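You operate a simulated robot arm through the tools that you are given. There is no shell and no other tool.

The job below is to be done with a simulated robot arm. You get a single attempt, and the scene is never put back.

Task
Power the orange sensor and slide it along until its lamp turns amber.
Fine: push the orange plug home before the socket box goes on; loosen the black star knob to slide, tighten it after; leave the other knob, plugs and button alone. Where these are worked on the way, their far stop is far enough and under half their travel is too little: black star knob.

The check looks at the end state, three seconds after you hand in, the way a careful person would. Anything else that was tipped, shoved, dropped, spilled or broken makes it a failure.

Robot
A 7-joint arm with a three-finger gripper, fixed in place. Base frame: the origin is at the foot of the arm, x ahead of it, y to its left, z up. Units: cm, degrees, N and s.
Its first joint turns from -166.0 to 166.0 degrees. Payload 2.69 kg.
The TCP is the grasp point between the finger pads, 3 cm short of the fingertips. In the tool frame z runs along the fingers and y along their closing line. Largest opening 12.8 cm; the body of the gripper starts 11.7 cm behind the TCP.
Orientation is that of the tool frame in the base frame, as a unit quaternion [w, x, y, z]. With the fingers straight down and closing along the base's y, the tool's x points along the base's -x, its y along +y and its z along -z.

Tools
- The arm moves only by the tool play_rows. Its argument "steps" is text: rows parted by semicolons, each of 7 numbers parted by spaces: the turn, a rotation vector about the tool's x, y, z in degrees, then the shift along the tool's x, y, z in cm, then the opening, from 0 (shut) to 1 (fully open). In form: rx ry rz x y z claw; .... A call has 1 to 20 rows; each row is the pose to reach, as a shift and turn from the pose commanded when the call began, along the tool's axes at that moment. Rows are played at 5 a second. More than 5 cm and 8.6 degrees between two rows, or a gripper value outside its range, and nothing of the call is played. Where a pose cannot be reached the arm comes as near as it can. A force on the tool above 90 N (or 10 N above the force at the start of the call, whichever is more), or a blocked arm, ends the call early, and 0.2 s more pass. The fingers move at their own pace and stop on an object; they squeeze with about 37 N. The grip force told is the motor's: it shows also when the fingers shut on nothing. Time passes only in rows, and 0.2 s behind the last, so rows that repeat a pose let the fingers close. It gives the time, the measured TCP pose, the force on the tool (base axes), the opening and the grip force at its end, in the units of the frame above (readings bear some noise), with the torque about the TCP (base axes, N m) and any sound that the robot's microphone picked up.
- Cameras (640 x 400 px; columns grow to the right, rows downward): "scene" is fixed at [5.06, -50.22, 158.62]; the picture's right is [0.74, -0.68, 0.00], its down [-0.33, -0.36, -0.87] and it looks along [0.59, 0.64, -0.49] (base axes); focal length 336 px, centre (320, 200). "wrist" rides on the gripper at [5.8, 5.4, -13.1] in the tool frame; the picture's right is [-0.68, 0.74, 0.00], its down [-0.62, -0.57, -0.55] and it looks along [-0.40, -0.37, 0.84] (tool axes); focal length 234 px, centre (320, 200). There is no depth. A picture from a camera that has moved, and an enlarged one, comes with that camera's place and axes in the base frame and with its lens.
- get_image(camera): a new picture of that camera. No time passes.
- raise_lower(by): slides the trunk up (or, below 0, down) by that many cm; the arm rides with it, the base frame stays. It gives what a move gives, with no picture.
- close_up(camera, box): a new picture of the part [left, top, right, bottom] of that camera's present view, enlarged. No time passes.
- hand_in(): hands the job in; it is judged then, once.

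Nothing tells you positions but the pictures and the camera data. Unless the task says otherwise, let go and move clear before handing in.

The tools are called after "Emit:" by a JSON object that holds its "method" and its "body". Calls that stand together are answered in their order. play_rows: Moves the arm, as the interface text tells. Its arguments: {"type":"object","properties":{"steps":{"type":"string"}},"required":["steps"]} The other tools are called the same way: raise_lower (by) slides the trunk up or down; get_image (camera) takes a picture; close_up (camera, box) takes an enlarged picture of a part of a camera's view; hand_in () hands the job in.

At the start:

```text
time_s: 0.0
eef_pos: [42.41, 55.41, 125.32]
ee_rot: [0.0, 0.0, 1.0, 0.0]
contact_force: [1.3, 0.1, 0.0]
ft_torque: [0.01, -0.01, 0.02]
gripper_width: 12.78
grip_force: 0.1
trunk travel left (down, up): [-15.0, 20.0]
```

scene: 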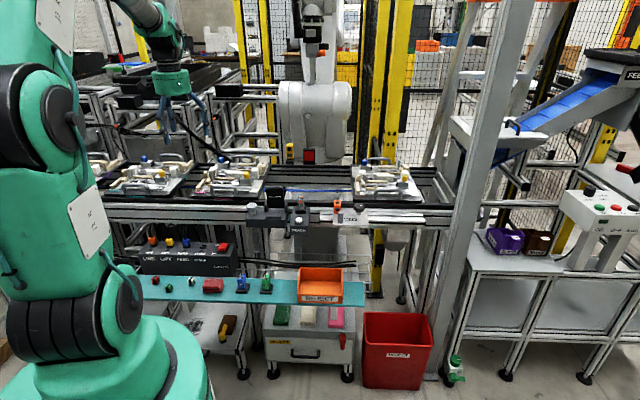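
wrist: 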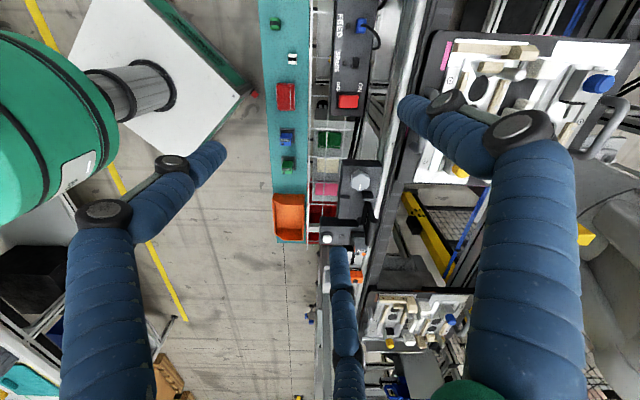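

I see a conveyor line with pallets, a black unit near the middle with "TEACH" on it, an orange sensor, and a box with plugs (orange, blue, yellow) at left. I'll look closer before moving anything.

Emit:
{"method": "close_up", "body": {"camera": "scene", "box": [240, 180, 400, 280]}}

Emit:
{"method": "close_up", "body": {"camera": "scene", "box": [110, 220, 270, 320]}}

Emit:
{"method": "close_up", "body": {"camera": "wrist", "box": [250, 0, 410, 100]}}

Emit:
{"method": "close_up", "body": {"camera": "wrist", "box": [260, 140, 420, 300]}}

```text
4.00 times, centred on (320, 230) of scene
camera zoom: at [5.06, -50.22, 158.62], right [0.74, -0.68, 0.0], down [-0.33, -0.36, -0.87], along [0.59, 0.64, -0.49], focal length 1344 px, centre (320, 80)
```

zoom: 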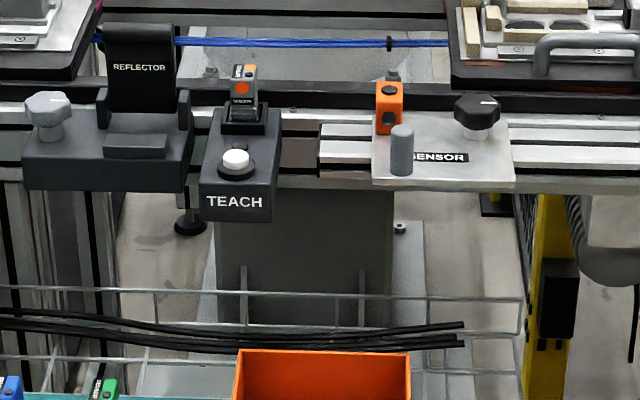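

```text
4.00 times, centred on (190, 270) of scene
camera zoom: at [5.06, -50.22, 158.62], right [0.74, -0.68, 0.0], down [-0.33, -0.36, -0.87], along [0.59, 0.64, -0.49], focal length 1344 px, centre (840, -80)
```

zoom: 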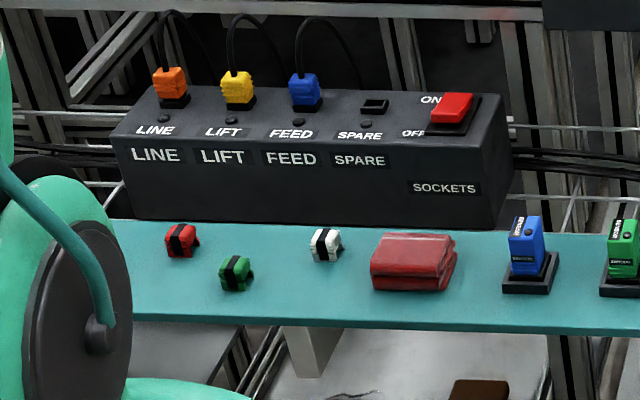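

```text
4.00 times, centred on (330, 50) of wrist
camera zoom: at [36.69, 60.84, 138.5], right [0.68, 0.74, 0.0], down [0.62, -0.57, 0.55], along [0.4, -0.37, -0.84], focal length 937 px, centre (280, 800)
```

zoom: 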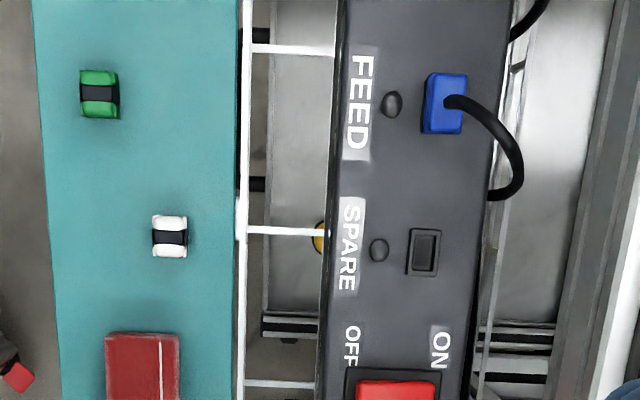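

```text
2.50 times, centred on (340, 220) of wrist
camera zoom: at [36.69, 60.84, 138.5], right [0.68, 0.74, 0.0], down [0.62, -0.57, 0.55], along [0.4, -0.37, -0.84], focal length 585 px, centre (270, 150)
```

zoom: 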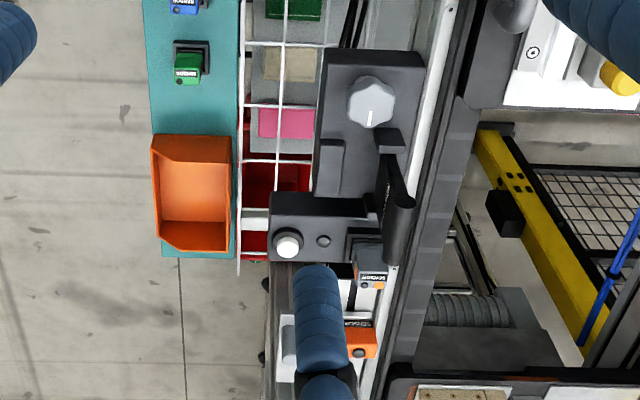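

The socket box (LINE/LIFT/FEED/SPARE and a red rocker) sits left at roughly x 30–50, y 80–58, z ≈ 73. The orange sensor carriage is at about (87, 27, 91), with the black star knob to its right. I'll move above the box with the tool turned to line up with the rail and look closer.

Emit:
{"method": "play_rows", "body": {"steps": "0 0 -5.375 0.8 2.325 2.5 1; 0 0 -10.75 1.6 4.65 5 1; 0 0 -16.125 2.4 6.975 7.5 1; 0 0 -21.5 3.2 9.3 10 1; 0 0 -26.875 4 11.625 12.5 1; 0 0 -32.25 4.8 13.95 15 1; 0 0 -37.625 5.6 16.275 17.5 1; 0 0 -43 6.4 18.6 20 1"}}

Emit:
{"method": "get_image", "body": {"camera": "wrist"}}

Emit:
{"method": "get_image", "body": {"camera": "scene"}}

```text
time_s: 1.8
eef_pos: [35.97, 74.05, 105.36]
ee_rot: [0.0, -0.368, 0.93, 0.001]
contact_force: [0.3, -0.9, -0.7]
ft_torque: [0.01, -0.03, 0.01]
gripper_width: 12.77
grip_force: 0.0
trunk travel left (down, up): [-15.0, 20.0]
```

```text
taken
camera wrist: at [28.13, 74.08, 118.51], right [-0.01, 1.0, 0.0], down [0.84, 0.01, 0.55], along [0.55, 0.01, -0.84], focal length 234 px, centre (320, 200)
```

wrist: 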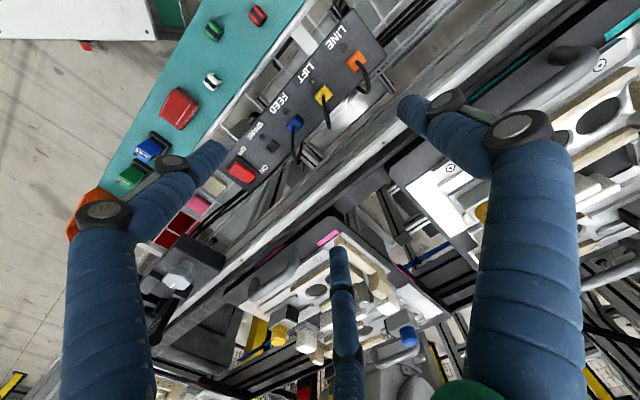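

```text
taken
```

scene: 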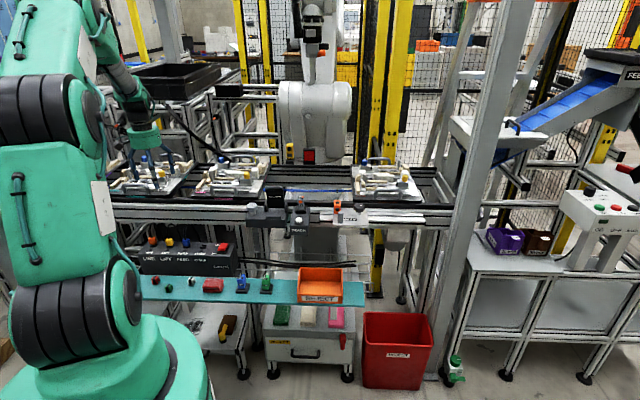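

The orange LINE plug is near (30, 80, 76) and looks clear from above. I'll enlarge the box to check plug and switch states.

Emit:
{"method": "close_up", "body": {"camera": "wrist", "box": [220, 20, 400, 190]}}

Emit:
{"method": "close_up", "body": {"camera": "scene", "box": [134, 230, 244, 290]}}

Emit:
{"method": "close_up", "body": {"camera": "scene", "box": [80, 120, 200, 200]}}

Emit:
{"method": "close_up", "body": {"camera": "scene", "box": [320, 190, 380, 230]}}

```text
2.35 times, centred on (310, 105) of wrist
camera zoom: at [28.13, 74.08, 118.51], right [-0.01, 1.0, 0.0], down [0.84, 0.01, 0.55], along [0.55, 0.01, -0.84], focal length 551 px, centre (344, 424)
```

zoom: 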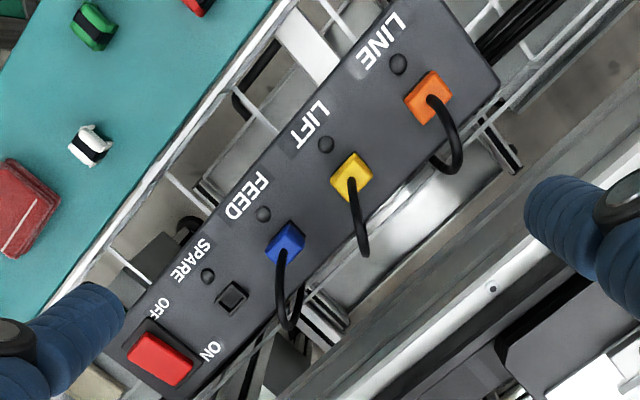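

```text
5.82 times, centred on (189, 260) of scene
camera zoom: at [5.06, -50.22, 158.62], right [0.74, -0.68, 0.0], down [-0.33, -0.36, -0.87], along [0.59, 0.64, -0.49], focal length 1955 px, centre (1082, -149)
```

zoom: 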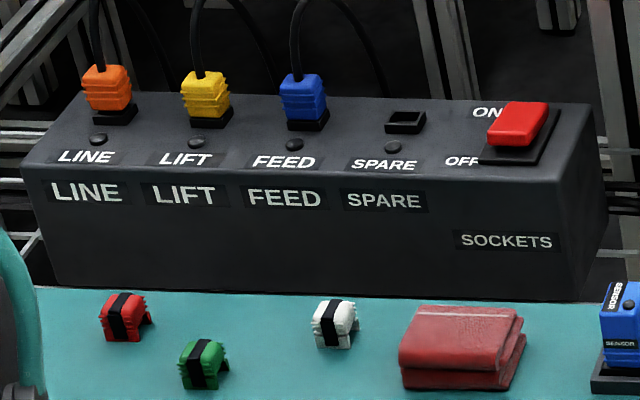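

```text
5.00 times, centred on (140, 160) of scene
camera zoom: at [5.06, -50.22, 158.62], right [0.74, -0.68, 0.0], down [-0.33, -0.36, -0.87], along [0.59, 0.64, -0.49], focal length 1680 px, centre (1220, 400)
```

zoom: 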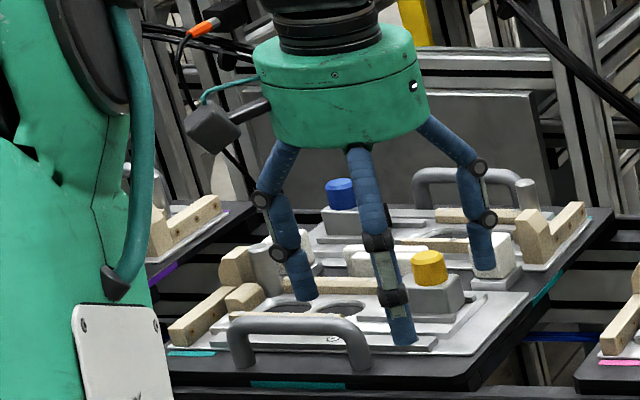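

```text
10.00 times, centred on (350, 210) of scene
camera zoom: at [5.06, -50.22, 158.62], right [0.74, -0.68, 0.0], down [-0.33, -0.36, -0.87], along [0.59, 0.64, -0.49], focal length 3361 px, centre (20, 100)
```

zoom: 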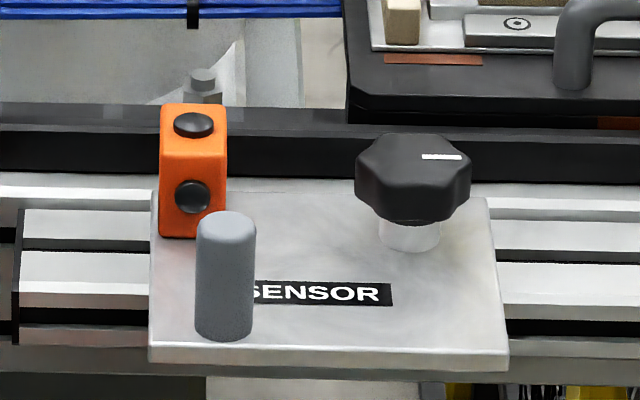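

The box runs at 45° in the base frame, and the orange plug's top is around (29.4, 79.6, 76.5) and seems to stand slightly proud. The rocker's back (ON) edge looks high, so it is off. I'll go above the plug with the fingers shut and look again.

Emit:
{"method": "play_rows", "body": {"steps": "0 0 -0.5 0.2 1.72 3 0; 0 0 -1 0.4 3.44 6 0; 0 0 -1.5 0.6 5.16 9 0; 0 0 -2 0.8 6.88 12 0; 0 0 -2 1.0 8.6 15 0; 0 0 -2 1.0 8.6 15 0"}}

Emit:
{"method": "get_image", "body": {"camera": "wrist"}}

Emit:
{"method": "close_up", "body": {"camera": "scene", "box": [80, 160, 240, 260]}}

```text
time_s: 3.2
eef_pos: [29.47, 79.71, 90.21]
ee_rot: [0.001, -0.382, 0.924, 0.0]
contact_force: [-0.1, -0.1, -0.5]
ft_torque: [-0.05, -0.03, 0.03]
gripper_width: 0.21
grip_force: 31.4
trunk travel left (down, up): [-15.0, 20.0]
```

```text
taken
camera wrist: at [21.61, 79.39, 103.28], right [-0.04, 1.0, 0.0], down [0.84, 0.04, 0.55], along [0.55, 0.02, -0.84], focal length 234 px, centre (320, 200)
```

wrist: 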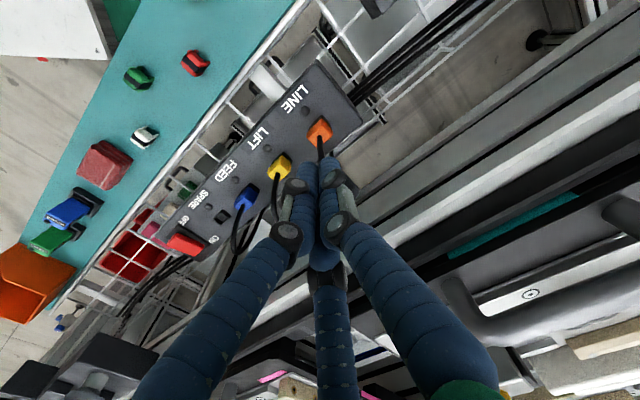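

```text
4.00 times, centred on (160, 210) of scene
camera zoom: at [5.06, -50.22, 158.62], right [0.74, -0.68, 0.0], down [-0.33, -0.36, -0.87], along [0.59, 0.64, -0.49], focal length 1344 px, centre (960, 160)
```

zoom: 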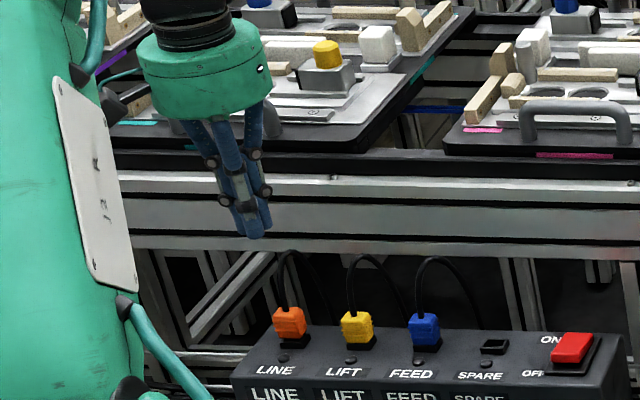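

The plug sits right beneath the closed fingers at this pose. I'll zoom in to fix its outline and the cable exit.

Emit:
{"method": "close_up", "body": {"camera": "wrist", "box": [270, 80, 370, 160]}}

Emit:
{"method": "close_up", "body": {"camera": "wrist", "box": [150, 180, 250, 260]}}

Emit:
{"method": "close_up", "body": {"camera": "scene", "box": [134, 220, 184, 260]}}

```text
5.00 times, centred on (320, 120) of wrist
camera zoom: at [21.61, 79.39, 103.28], right [-0.04, 1.0, 0.0], down [0.84, 0.04, 0.55], along [0.55, 0.02, -0.84], focal length 1171 px, centre (320, 600)
```

zoom: 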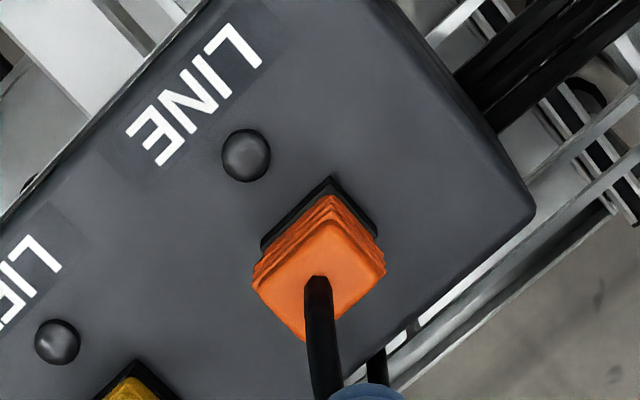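

```text
5.00 times, centred on (200, 220) of wrist
camera zoom: at [21.61, 79.39, 103.28], right [-0.04, 1.0, 0.0], down [0.84, 0.04, 0.55], along [0.55, 0.02, -0.84], focal length 1171 px, centre (920, 100)
```

zoom: 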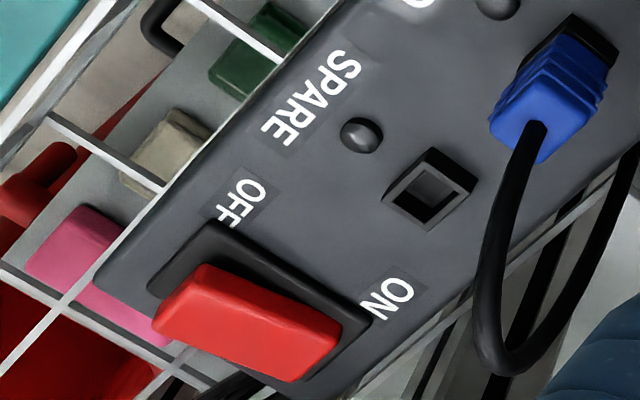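

```text
10.00 times, centred on (159, 240) of scene
camera zoom: at [5.06, -50.22, 158.62], right [0.74, -0.68, 0.0], down [-0.33, -0.36, -0.87], along [0.59, 0.64, -0.49], focal length 3361 px, centre (1930, -200)
```

zoom: 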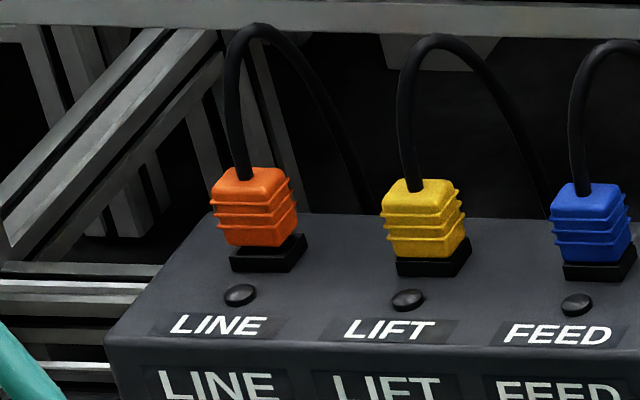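

The plug's top is at about z 77.2, standing roughly 0.5 cm prouder than its neighbours, with its cable arching up from the centre. I'll leave a 1.2 cm finger gap to straddle the cable and press on the top from both sides, stopping first just above it.

Emit:
{"method": "play_rows", "body": {"steps": "0 0 0 -0.32 -0.24 2 0.094; 0 0 0 -0.32 -0.24 4 0.094; 0 0 0 -0.32 -0.24 6 0.094; 0 0 0 -0.32 -0.24 8 0.094; 0 0 0 -0.32 -0.24 8.8 0.094; 0 0 0 -0.32 -0.24 8.8 0.094"}}

Emit:
{"method": "get_image", "body": {"camera": "wrist"}}

Emit:
{"method": "close_up", "body": {"camera": "scene", "box": [124, 210, 204, 260]}}

```text
time_s: 4.6
eef_pos: [29.84, 79.56, 81.44]
ee_rot: [0.001, -0.382, 0.924, 0.0]
contact_force: [-0.1, 0.9, -0.7]
ft_torque: [0.05, 0.01, 0.02]
gripper_width: 1.22
grip_force: 0.0
trunk travel left (down, up): [-15.0, 20.0]
```

```text
taken
camera wrist: at [21.97, 79.42, 94.61], right [-0.04, 1.0, 0.0], down [0.84, 0.04, 0.55], along [0.55, 0.02, -0.84], focal length 234 px, centre (320, 200)
```

wrist: 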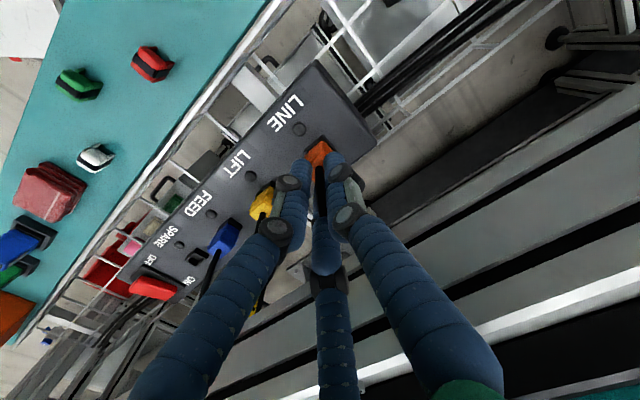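

```text
8.00 times, centred on (164, 235) of scene
camera zoom: at [5.06, -50.22, 158.62], right [0.74, -0.68, 0.0], down [-0.33, -0.36, -0.87], along [0.59, 0.64, -0.49], focal length 2688 px, centre (1568, -80)
```

zoom: 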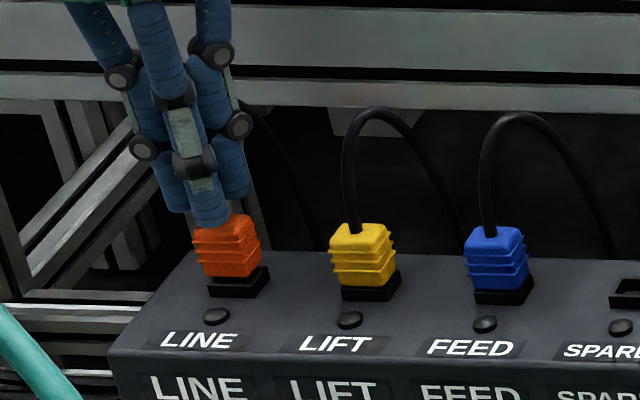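

The fingertips hover about 1 cm above the orange plug, straddling the cable. I'll ease down and watch the force.

Emit:
{"method": "play_rows", "body": {"steps": "0 0 0 0 0 0.4 0.094; 0 0 0 0 0 0.7 0.094; 0 0 0 0 0 1.0 0.094; 0 0 0 0 0 1.2 0.094"}}

Emit:
{"method": "close_up", "body": {"camera": "scene", "box": [124, 210, 204, 260]}}

```text
time_s: 5.6
eef_pos: [29.83, 79.77, 80.47]
ee_rot: [0.001, -0.383, 0.924, 0.0]
contact_force: [0.1, -0.7, 4.8]
ft_torque: [-0.07, -0.03, 0.0]
gripper_width: 1.22
grip_force: 0.0
trunk travel left (down, up): [-15.0, 20.0]
```

```text
8.00 times, centred on (164, 235) of scene
camera zoom: at [5.06, -50.22, 158.62], right [0.74, -0.68, 0.0], down [-0.33, -0.36, -0.87], along [0.59, 0.64, -0.49], focal length 2688 px, centre (1568, -80)
```

zoom: 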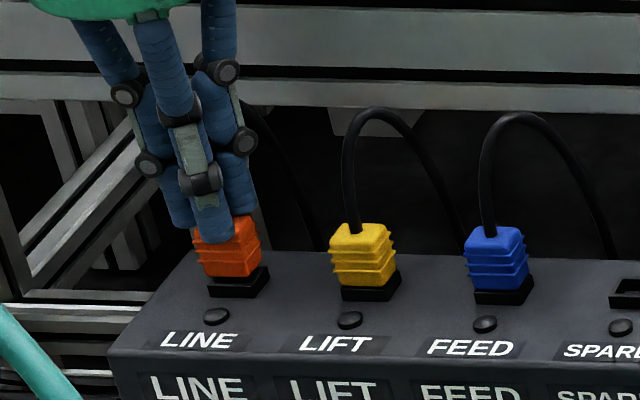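

Contact is made at about 5 N with the tips at z ≈ 77.4. I'll continue pressing down in small steps.

Emit:
{"method": "play_rows", "body": {"steps": "0 0 0 0 0 0.15 0.094; 0 0 0 0 0 0.3 0.094; 0 0 0 0 0 0.45 0.094; 0 0 0 0 0 0.6 0.094; 0 0 0 0 0 0.6 0.094"}}

Emit:
{"method": "close_up", "body": {"camera": "scene", "box": [124, 210, 204, 260]}}

```text
time_s: 6.8
eef_pos: [29.88, 79.58, 80.04]
ee_rot: [0.001, -0.383, 0.924, 0.001]
contact_force: [-3.4, -5.8, 25.8]
ft_torque: [-0.22, 0.05, -0.06]
gripper_width: 1.13
grip_force: 0.1
trunk travel left (down, up): [-15.0, 20.0]
```

```text
8.00 times, centred on (164, 235) of scene
camera zoom: at [5.06, -50.22, 158.62], right [0.74, -0.68, 0.0], down [-0.33, -0.36, -0.87], along [0.59, 0.64, -0.49], focal length 2688 px, centre (1568, -80)
```

zoom: 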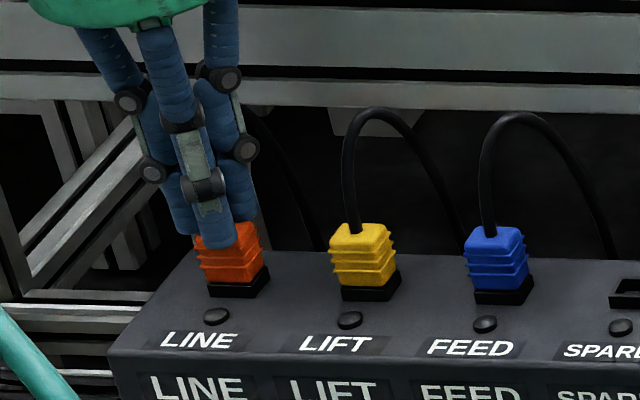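

The plug has gone down by about 0.4 cm and now nearly matches its neighbours. I'll press a bit harder to make sure it's fully home.

Emit:
{"method": "play_rows", "body": {"steps": "0 0 0 0 0 0.2 0.094; 0 0 0 0 0 0.4 0.094; 0 0 0 0 0 0.6 0.094; 0 0 0 0 0 0.6 0.094"}}

Emit:
{"method": "close_up", "body": {"camera": "scene", "box": [124, 210, 204, 260]}}

```text
time_s: 7.8
eef_pos: [29.84, 79.65, 80.01]
ee_rot: [0.004, -0.383, 0.924, 0.004]
contact_force: [-2.8, -17.9, 85.7]
ft_torque: [-0.97, -0.07, -0.19]
gripper_width: 1.16
grip_force: 0.1
trunk travel left (down, up): [-15.0, 20.0]
```

```text
8.00 times, centred on (164, 235) of scene
camera zoom: at [5.06, -50.22, 158.62], right [0.74, -0.68, 0.0], down [-0.33, -0.36, -0.87], along [0.59, 0.64, -0.49], focal length 2688 px, centre (1568, -80)
```

zoom: 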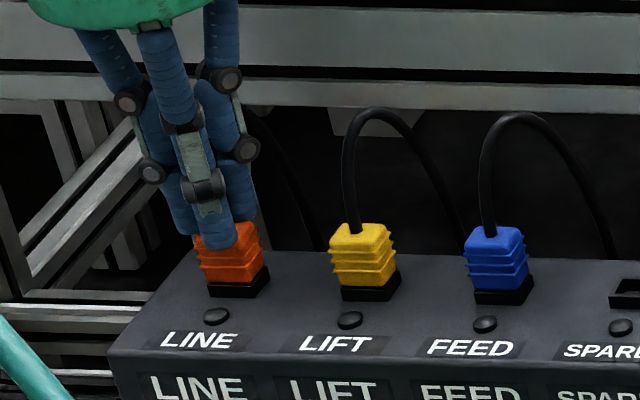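

The plug is at its hard stop (86 N with no more travel). Next I lift clear of the cables and move over the rocker to look at its tilt.

Emit:
{"method": "play_rows", "body": {"steps": "0 0 0 0 0 -2 0.094; 0 0 0 0 0 -6 0.094; 0 0 0 0 0 -11 0.094; 0 0 0 0.2 -4.7 -11 0.05; 0 0 0 0.4 -9.4 -11 0; 0 0 0 0.6 -14.1 -11 0; 0 0 0 0.8 -18.8 -11 0; 0 0 0 1.0 -23.5 -11 0; 0 0 0 1.0 -28.2 -11 0; 0 0 0 1.0 -28.2 -11 0"}}

Emit:
{"method": "get_image", "body": {"camera": "wrist"}}

Emit:
{"method": "close_up", "body": {"camera": "scene", "box": [134, 220, 244, 290]}}

Emit:
{"method": "close_up", "body": {"camera": "scene", "box": [205, 230, 245, 260]}}

```text
time_s: 10.0
eef_pos: [49.34, 58.85, 90.16]
ee_rot: [0.0, -0.382, 0.924, -0.001]
contact_force: [0.1, 0.4, 0.0]
ft_torque: [0.0, 0.07, 0.02]
gripper_width: 0.21
grip_force: 31.2
trunk travel left (down, up): [-15.0, 20.0]
```

```text
taken
camera wrist: at [41.35, 58.7, 103.18], right [-0.04, 1.0, 0.0], down [0.84, 0.04, 0.55], along [0.55, 0.02, -0.84], focal length 234 px, centre (320, 200)
```

wrist: 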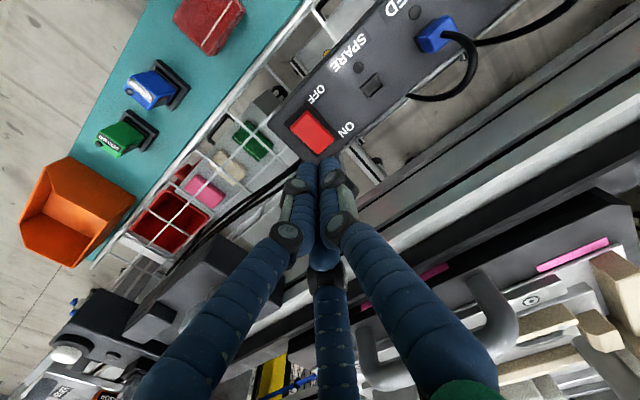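

```text
5.71 times, centred on (189, 255) of scene
camera zoom: at [5.06, -50.22, 158.62], right [0.74, -0.68, 0.0], down [-0.33, -0.36, -0.87], along [0.59, 0.64, -0.49], focal length 1920 px, centre (1069, -114)
```

zoom: 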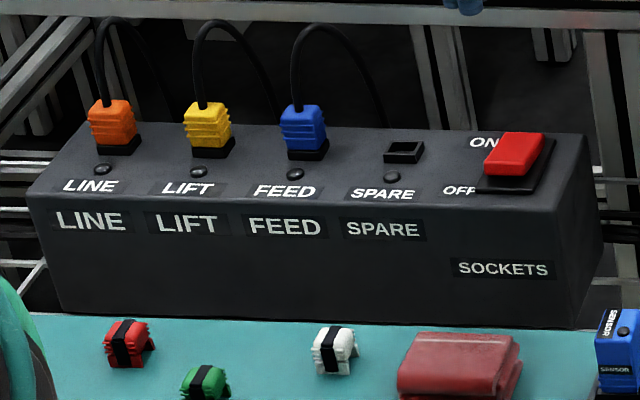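

```text
13.33 times, centred on (225, 245) of scene
camera zoom: at [5.06, -50.22, 158.62], right [0.74, -0.68, 0.0], down [-0.33, -0.36, -0.87], along [0.59, 0.64, -0.49], focal length 4481 px, centre (1587, -400)
```

zoom: 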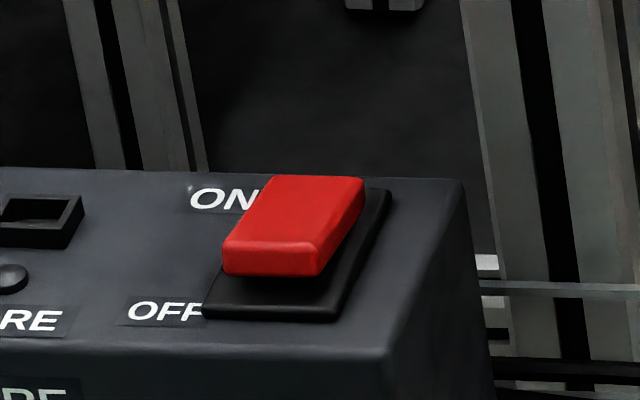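

The orange plug now matches its neighbours, home. The rocker's tilt is still ambiguous, so I'll zoom in on it with the wrist camera.

Emit:
{"method": "close_up", "body": {"camera": "wrist", "box": [270, 80, 370, 170]}}

Emit:
{"method": "close_up", "body": {"camera": "wrist", "box": [340, 0, 480, 90]}}

```text
4.44 times, centred on (320, 125) of wrist
camera zoom: at [41.35, 58.7, 103.18], right [-0.04, 1.0, 0.0], down [0.84, 0.04, 0.55], along [0.55, 0.02, -0.84], focal length 1041 px, centre (320, 533)
```

zoom: 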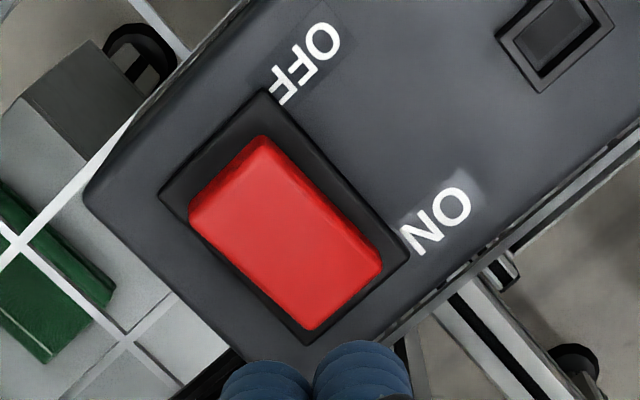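

```text
4.44 times, centred on (410, 45) of wrist
camera zoom: at [41.35, 58.7, 103.18], right [-0.04, 1.0, 0.0], down [0.84, 0.04, 0.55], along [0.55, 0.02, -0.84], focal length 1041 px, centre (-80, 889)
```

zoom: 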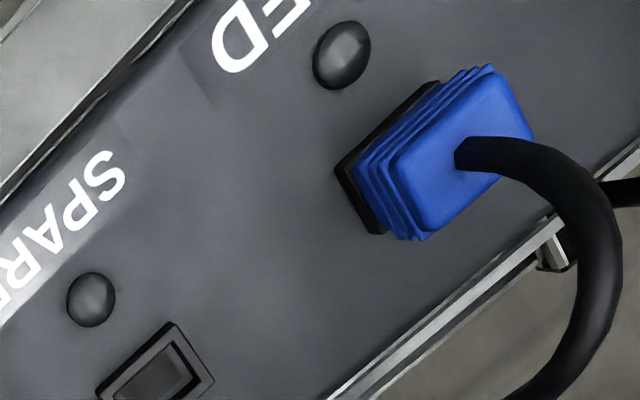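

Comparing views, the rocker's ON end looks lower than its OFF end, yet all socket lamps are dark. I'll check the sensor for any lit lamp before touching the switch.

Emit:
{"method": "close_up", "body": {"camera": "scene", "box": [320, 190, 380, 230]}}

Emit:
{"method": "close_up", "body": {"camera": "scene", "box": [240, 180, 330, 240]}}

Emit:
{"method": "close_up", "body": {"camera": "scene", "box": [220, 260, 290, 310]}}

```text
10.00 times, centred on (350, 210) of scene
camera zoom: at [5.06, -50.22, 158.62], right [0.74, -0.68, 0.0], down [-0.33, -0.36, -0.87], along [0.59, 0.64, -0.49], focal length 3361 px, centre (20, 100)
```

zoom: 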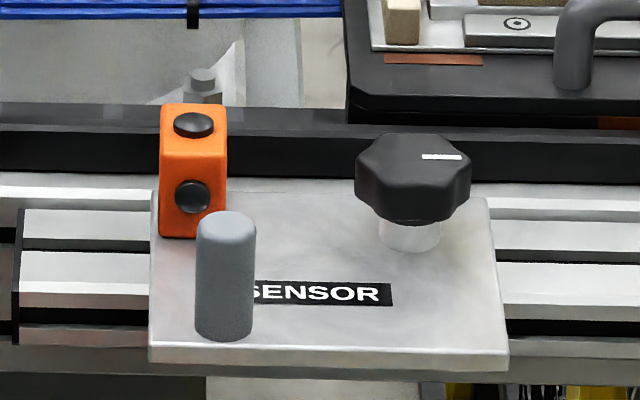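

```text
6.67 times, centred on (285, 210) of scene
camera zoom: at [5.06, -50.22, 158.62], right [0.74, -0.68, 0.0], down [-0.33, -0.36, -0.87], along [0.59, 0.64, -0.49], focal length 2240 px, centre (553, 133)
```

zoom: 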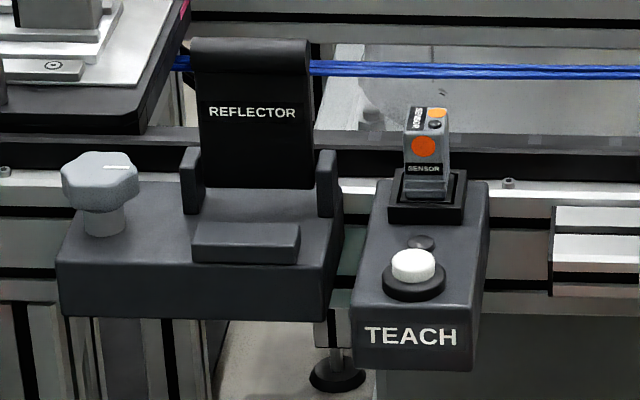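

```text
8.00 times, centred on (255, 285) of scene
camera zoom: at [5.06, -50.22, 158.62], right [0.74, -0.68, 0.0], down [-0.33, -0.36, -0.87], along [0.59, 0.64, -0.49], focal length 2688 px, centre (840, -480)
```

zoom: 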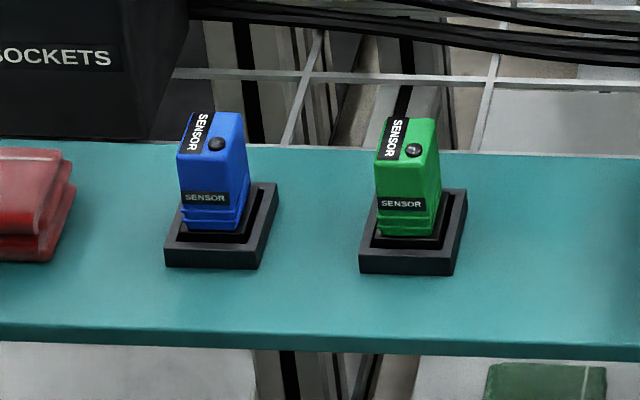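

The sensor's lamps are dark and the box's lamps are dark, so the power is off. I'll test the switch by gently pressing the ON-labelled end first, hovering just above it before contact.

Emit:
{"method": "play_rows", "body": {"steps": "0 0 0 -1.2 -1.1 3 0; 0 0 0 -1.5 -1.2 6 0; 0 0 0 -1.5 -1.2 9 0; 0 0 0 -1.5 -1.2 11 0; 0 0 0 -1.5 -1.2 11 0; 0 0 0 -1.5 -1.2 11 0"}}

Emit:
{"method": "get_image", "body": {"camera": "wrist"}}

Emit:
{"method": "close_up", "body": {"camera": "scene", "box": [195, 220, 255, 260]}}

```text
time_s: 11.4
eef_pos: [51.08, 59.12, 79.15]
ee_rot: [0.0, -0.382, 0.924, 0.0]
contact_force: [-0.1, -0.3, 0.0]
ft_torque: [0.0, 0.0, 0.0]
gripper_width: 0.21
grip_force: 31.3
trunk travel left (down, up): [-15.0, 20.0]
```

```text
taken
camera wrist: at [43.15, 58.89, 92.27], right [-0.04, 1.0, 0.0], down [0.84, 0.04, 0.55], along [0.55, 0.02, -0.84], focal length 234 px, centre (320, 200)
```

wrist: 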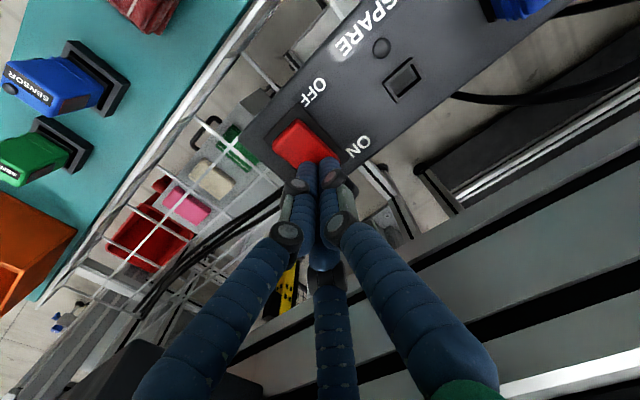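

```text
10.00 times, centred on (225, 240) of scene
camera zoom: at [5.06, -50.22, 158.62], right [0.74, -0.68, 0.0], down [-0.33, -0.36, -0.87], along [0.59, 0.64, -0.49], focal length 3361 px, centre (1270, -200)
```

zoom: 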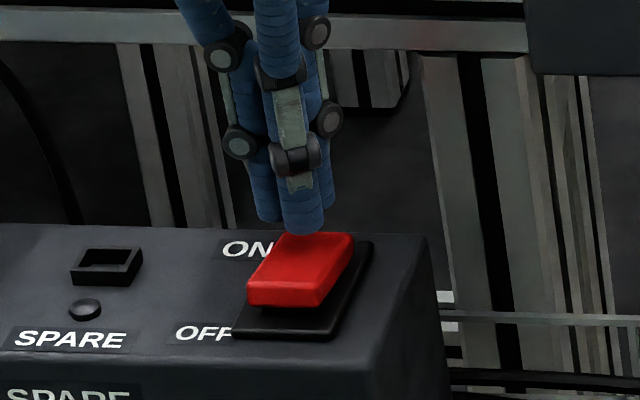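

The tips hover about 1.3 cm above the ON end of the rocker. I'll lower gently and read the force.

Emit:
{"method": "play_rows", "body": {"steps": "0 0 0 0 0 0.5 0; 0 0 0 0 0 0.9 0; 0 0 0 0 0 1.2 0; 0 0 0 0 0 1.4 0; 0 0 0 0 0 1.4 0"}}

Emit:
{"method": "close_up", "body": {"camera": "scene", "box": [195, 220, 255, 260]}}

```text
time_s: 12.6
eef_pos: [51.02, 59.15, 77.92]
ee_rot: [0.002, -0.382, 0.924, 0.001]
contact_force: [1.0, -1.1, 22.8]
ft_torque: [-0.36, 0.17, -0.02]
gripper_width: 0.2
grip_force: 31.5
trunk travel left (down, up): [-15.0, 20.0]
```

```text
10.00 times, centred on (225, 240) of scene
camera zoom: at [5.06, -50.22, 158.62], right [0.74, -0.68, 0.0], down [-0.33, -0.36, -0.87], along [0.59, 0.64, -0.49], focal length 3361 px, centre (1270, -200)
```

zoom: 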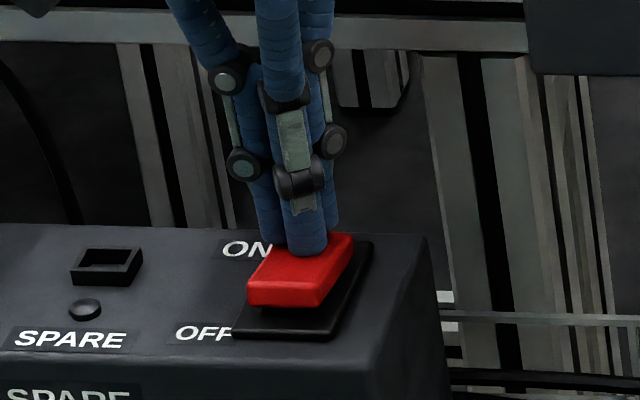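

The ON end is solid at its stop (23 N, no movement), so the raised end by the OFF label is the one that can move. I'll lift, shift to that end and press, watching the lamps.

Emit:
{"method": "play_rows", "body": {"steps": "0 0 0 0 0 -1.5 0; 0 0 0 0 0 -2.5 0; 0 0 0 1.5 0 -2.5 0; 0 0 0 3.0 0 -2.5 0; 0 0 0 3.1 0 -1.0 0; 0 0 0 3.1 0 -0.2 0; 0 0 0 3.1 0 0.3 0; 0 0 0 3.1 0 0.6 0; 0 0 0 3.1 0 0.6 0"}}

Emit:
{"method": "close_up", "body": {"camera": "scene", "box": [134, 220, 244, 290]}}

Emit:
{"method": "close_up", "body": {"camera": "scene", "box": [195, 220, 255, 260]}}

```text
time_s: 14.6
eef_pos: [48.89, 57.07, 78.0]
ee_rot: [0.004, -0.382, 0.924, 0.002]
contact_force: [-11.0, -20.1, 80.6]
ft_torque: [-0.05, -0.65, -0.25]
gripper_width: 0.59
grip_force: 31.0
trunk travel left (down, up): [-15.0, 20.0]
```

```text
5.71 times, centred on (189, 255) of scene
camera zoom: at [5.06, -50.22, 158.62], right [0.74, -0.68, 0.0], down [-0.33, -0.36, -0.87], along [0.59, 0.64, -0.49], focal length 1920 px, centre (1069, -114)
```

zoom: 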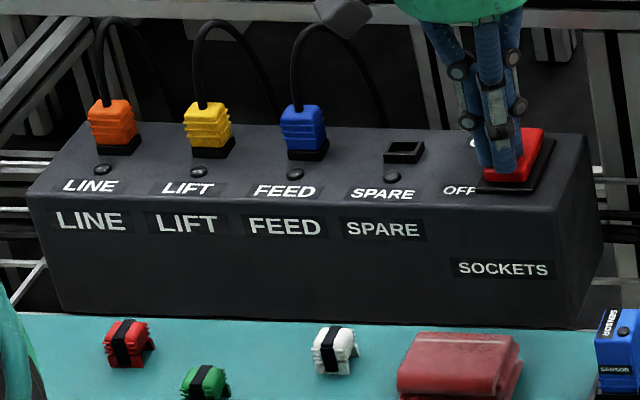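

```text
10.00 times, centred on (225, 240) of scene
camera zoom: at [5.06, -50.22, 158.62], right [0.74, -0.68, 0.0], down [-0.33, -0.36, -0.87], along [0.59, 0.64, -0.49], focal length 3361 px, centre (1270, -200)
```

zoom: 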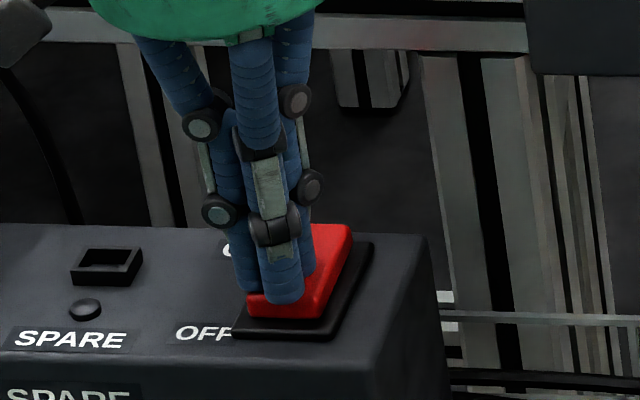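

The rocker moved: its OFF end is now down and the ON end up, but no lamp has lit. I'll lift off and look at everything from a clear view.

Emit:
{"method": "play_rows", "body": {"steps": "0 0 0 0 0 -1 0; 0 0 0 0 0 -4 0; 0 0 0 0 0 -8 0; 0 0 0 0 0 -12 0; 0 0 0 0 0 -12 0; 0 0 0 0 0 -12 0"}}

Emit:
{"method": "get_image", "body": {"camera": "wrist"}}

Emit:
{"method": "close_up", "body": {"camera": "scene", "box": [134, 220, 244, 290]}}

Emit:
{"method": "close_up", "body": {"camera": "scene", "box": [195, 220, 255, 260]}}

Emit:
{"method": "close_up", "body": {"camera": "scene", "box": [320, 190, 380, 230]}}

Emit:
{"method": "close_up", "body": {"camera": "scene", "box": [240, 180, 330, 240]}}

```text
time_s: 16.0
eef_pos: [48.87, 56.84, 89.32]
ee_rot: [0.0, -0.383, 0.924, 0.0]
contact_force: [-0.6, 0.6, -0.1]
ft_torque: [-0.01, -0.03, 0.0]
gripper_width: 0.23
grip_force: 31.2
trunk travel left (down, up): [-15.0, 20.0]
```

```text
taken
camera wrist: at [41.0, 56.81, 102.44], right [-0.04, 1.0, 0.0], down [0.84, 0.04, 0.55], along [0.55, 0.02, -0.84], focal length 234 px, centre (320, 200)
```

wrist: 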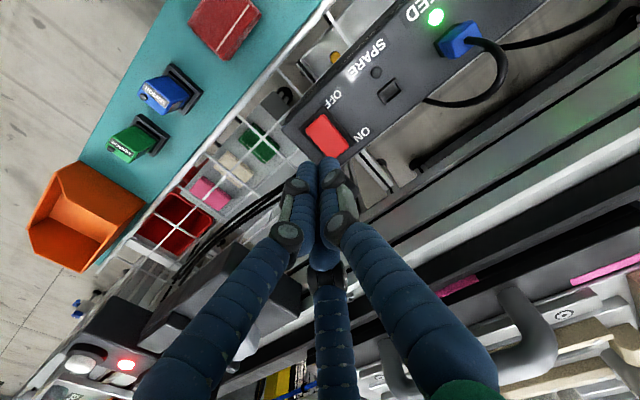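

```text
5.71 times, centred on (189, 255) of scene
camera zoom: at [5.06, -50.22, 158.62], right [0.74, -0.68, 0.0], down [-0.33, -0.36, -0.87], along [0.59, 0.64, -0.49], focal length 1920 px, centre (1069, -114)
```

zoom: 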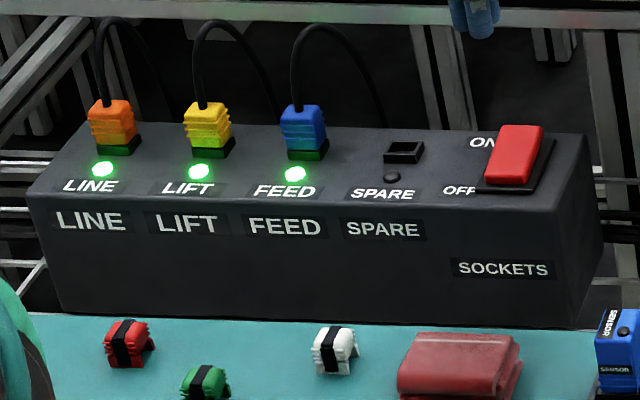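

```text
10.00 times, centred on (225, 240) of scene
camera zoom: at [5.06, -50.22, 158.62], right [0.74, -0.68, 0.0], down [-0.33, -0.36, -0.87], along [0.59, 0.64, -0.49], focal length 3361 px, centre (1270, -200)
```

zoom: 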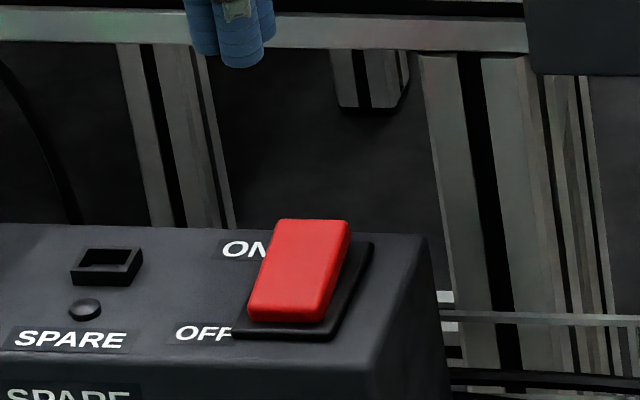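

```text
10.00 times, centred on (350, 210) of scene
camera zoom: at [5.06, -50.22, 158.62], right [0.74, -0.68, 0.0], down [-0.33, -0.36, -0.87], along [0.59, 0.64, -0.49], focal length 3361 px, centre (20, 100)
```

zoom: 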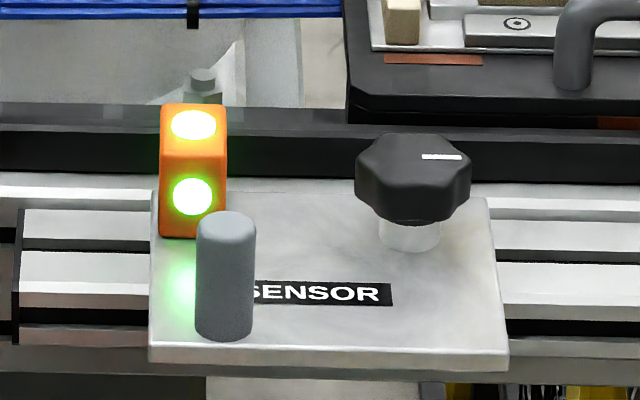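

```text
6.67 times, centred on (285, 210) of scene
camera zoom: at [5.06, -50.22, 158.62], right [0.74, -0.68, 0.0], down [-0.33, -0.36, -0.87], along [0.59, 0.64, -0.49], focal length 2240 px, centre (553, 133)
```

zoom: 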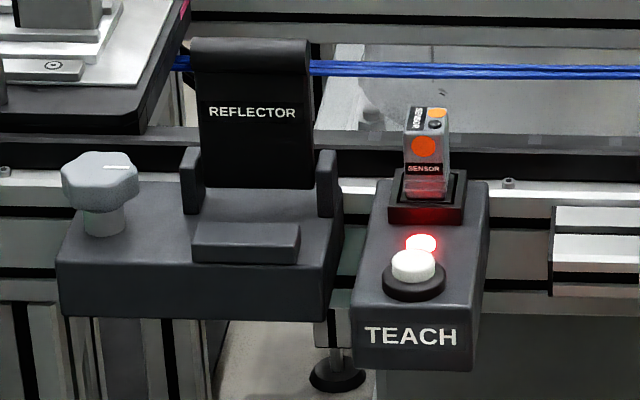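

Power is now on: LINE, LIFT and FEED lamps are green and the orange sensor's lamp shows green. Next I rise above the reflector and go over to the sensor carriage to look at the black star knob.

Emit:
{"method": "play_rows", "body": {"steps": "0 0 0 0 0 -4.5 0; 0 0 0 0 0 -9 0; 0 0 0 0 0 -13.5 0; 0 0 0 0 0 -18 0; 0 0 0 0 0 -22.5 0.1; 0 0 0 -0.3 -3.4 -25 0.2; 0 0 0 -0.8 -7.6 -25 0.3; 0 0 0 -1.3 -11.8 -25 0.4; 0 0 0 -1.8 -16 -25 0.5; 0 0 0 -2.3 -20.2 -25 0.5; 0 0 0 -2.8 -24.4 -25 0.5; 0 0 0 -3.3 -28.6 -25 0.5; 0 0 0 -3.8 -32.8 -25 0.5; 0 0 0 -4.3 -37 -25 0.5; 0 0 0 -4.8 -41.2 -25 0.5; 0 0 0 -5.8 -45.4 -25 0.5; 0 0 0 -5.8 -45.4 -25 0.5; 0 0 0 -5.8 -45.4 -25 0.5"}}

Emit:
{"method": "get_image", "body": {"camera": "wrist"}}

Emit:
{"method": "get_image", "body": {"camera": "scene"}}

```text
time_s: 19.8
eef_pos: [85.07, 28.93, 114.08]
ee_rot: [0.0, -0.383, 0.924, 0.001]
contact_force: [-0.3, 0.5, -0.3]
ft_torque: [-0.03, -0.03, 0.0]
gripper_width: 6.39
grip_force: 0.1
trunk travel left (down, up): [-15.0, 20.0]
```

```text
taken
camera wrist: at [77.17, 28.75, 127.27], right [-0.04, 1.0, 0.0], down [0.83, 0.04, 0.55], along [0.55, 0.02, -0.84], focal length 234 px, centre (320, 200)
```

wrist: 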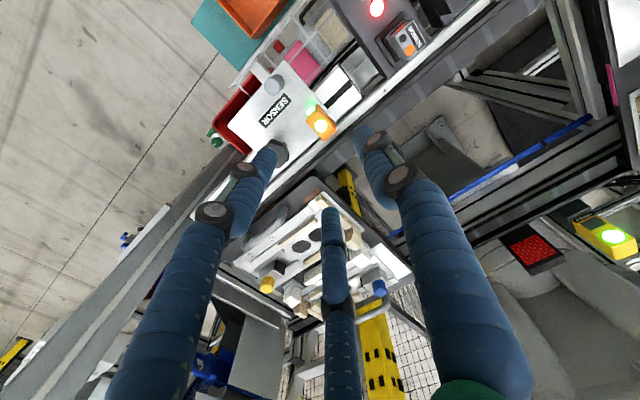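

```text
taken
```

scene: 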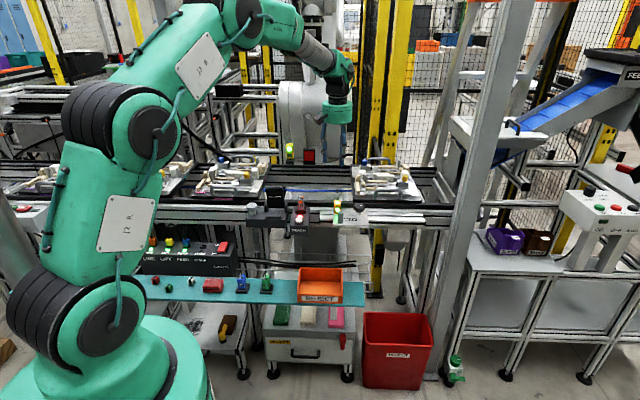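

The arm is over the carriage but a finger hides the knob. I'll shut the fingers and move over the knob (about (91, 23.5)) to see it clearly.

Emit:
{"method": "play_rows", "body": {"steps": "0 0 0 -0.1 -2.5 2.5 0.2; 0 0 0 -0.2 -5 5 0; 0 0 0 -0.2 -7.5 7 0; 0 0 0 -0.2 -7.5 7 0; 0 0 0 -0.2 -7.5 7 0"}}

Emit:
{"method": "get_image", "body": {"camera": "wrist"}}

Emit:
{"method": "close_up", "body": {"camera": "wrist", "box": [260, 60, 400, 160]}}

```text
time_s: 21.0
eef_pos: [90.41, 23.85, 107.18]
ee_rot: [0.0, -0.382, 0.924, 0.0]
contact_force: [0.0, 1.1, 0.8]
ft_torque: [0.0, 0.05, 0.01]
gripper_width: 0.2
grip_force: 31.2
trunk travel left (down, up): [-15.0, 20.0]
```

```text
taken
camera wrist: at [82.52, 23.64, 120.27], right [-0.04, 1.0, 0.0], down [0.84, 0.04, 0.55], along [0.55, 0.02, -0.84], focal length 234 px, centre (320, 200)
```

wrist: 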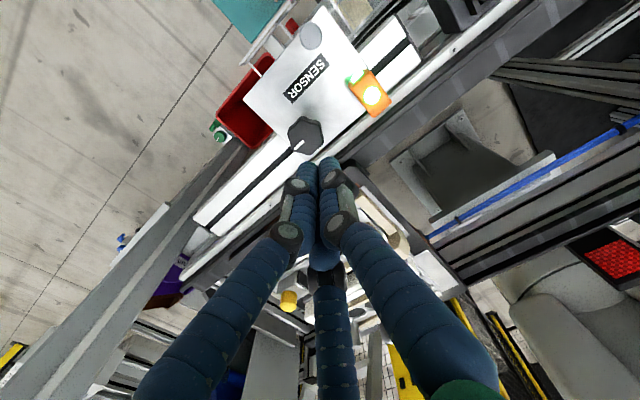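

```text
4.00 times, centred on (330, 110) of wrist
camera zoom: at [82.52, 23.64, 120.27], right [-0.04, 1.0, 0.0], down [0.84, 0.04, 0.55], along [0.55, 0.02, -0.84], focal length 937 px, centre (280, 560)
```

zoom: 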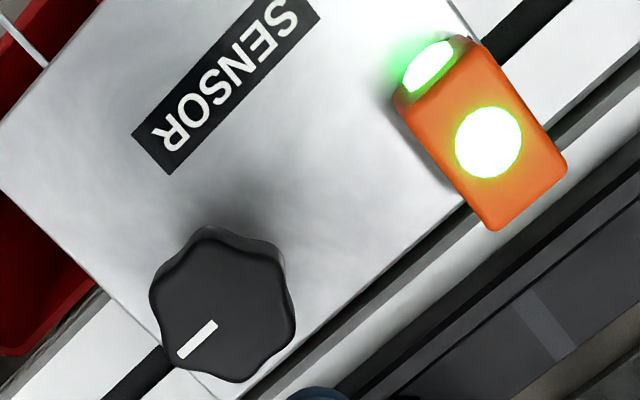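

The knob is clearly seen now: a lobed black head with its white mark pointing along the rail, away from the sensor. I'll zoom in to get its lobe angles and centre.

Emit:
{"method": "close_up", "body": {"camera": "wrist", "box": [284, 110, 340, 160]}}

Emit:
{"method": "close_up", "body": {"camera": "scene", "box": [345, 195, 375, 220]}}

```text
8.00 times, centred on (312, 135) of wrist
camera zoom: at [82.52, 23.64, 120.27], right [-0.04, 1.0, 0.0], down [0.84, 0.04, 0.55], along [0.55, 0.02, -0.84], focal length 1873 px, centre (384, 720)
```

zoom: 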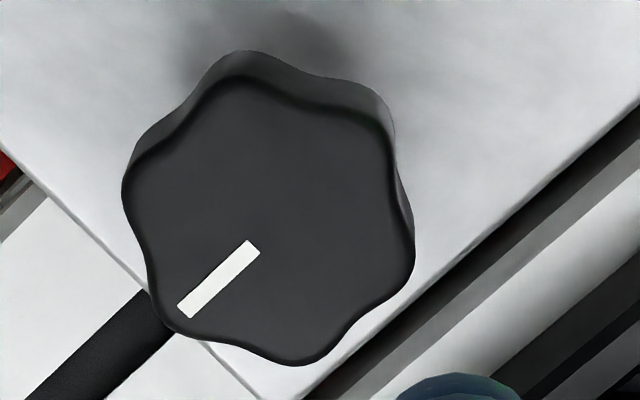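

```text
16.00 times, centred on (360, 208) of scene
camera zoom: at [5.06, -50.22, 158.62], right [0.74, -0.68, 0.0], down [-0.33, -0.36, -0.87], along [0.59, 0.64, -0.49], focal length 5377 px, centre (-320, 80)
```

zoom: 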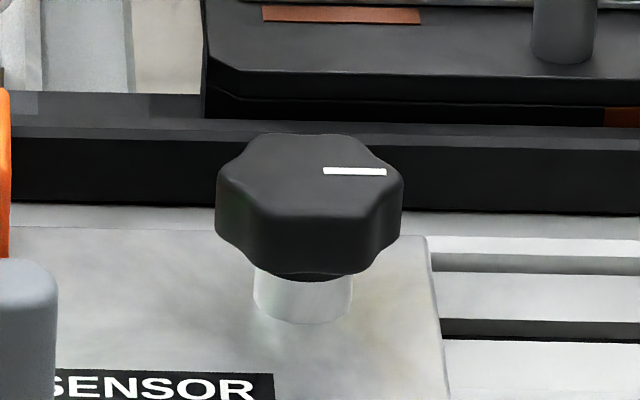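

The knob is a six-lobed head centred at about (91.35, 22.3) with its top near z 93.5; one lobe lies under the white mark. I'll turn the tool 30° clockwise so the pads meet opposite hollows, open to 6.4 cm and come down to just above it.

Emit:
{"method": "play_rows", "body": {"steps": "0 0 8 0.2 -0.6 0 0.5; 0 0 16 0.35 -1.2 0.5 0.5; 0 0 24 0.47 -1.81 2 0.5; 0 0 30 0.47 -1.81 4 0.5; 0 0 30 0.47 -1.81 6 0.5; 0 0 30 0.47 -1.81 8 0.5; 0 0 30 0.47 -1.81 8 0.5"}}

Emit:
{"method": "get_image", "body": {"camera": "wrist"}}

Emit:
{"method": "close_up", "body": {"camera": "scene", "box": [320, 160, 400, 220]}}

```text
time_s: 22.6
eef_pos: [91.63, 22.22, 99.31]
ee_rot: [0.0, -0.13, 0.992, 0.0]
contact_force: [0.2, -0.4, 0.7]
ft_torque: [0.01, 0.01, 0.02]
gripper_width: 6.4
grip_force: 0.0
trunk travel left (down, up): [-15.0, 20.0]
```

```text
taken
camera wrist: at [84.54, 26.01, 112.28], right [0.46, 0.89, 0.0], down [0.74, -0.39, 0.55], along [0.49, -0.25, -0.84], focal length 234 px, centre (320, 200)
```

wrist: 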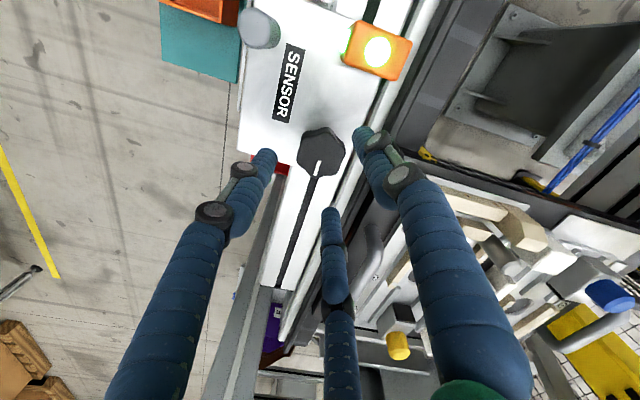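

```text
6.67 times, centred on (360, 190) of scene
camera zoom: at [5.06, -50.22, 158.62], right [0.74, -0.68, 0.0], down [-0.33, -0.36, -0.87], along [0.59, 0.64, -0.49], focal length 2240 px, centre (53, 267)
```

zoom: 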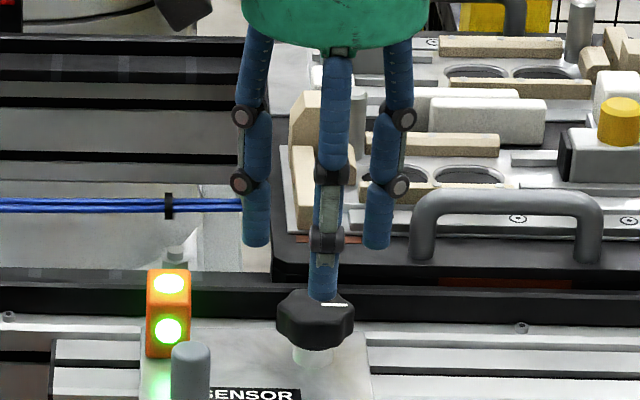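

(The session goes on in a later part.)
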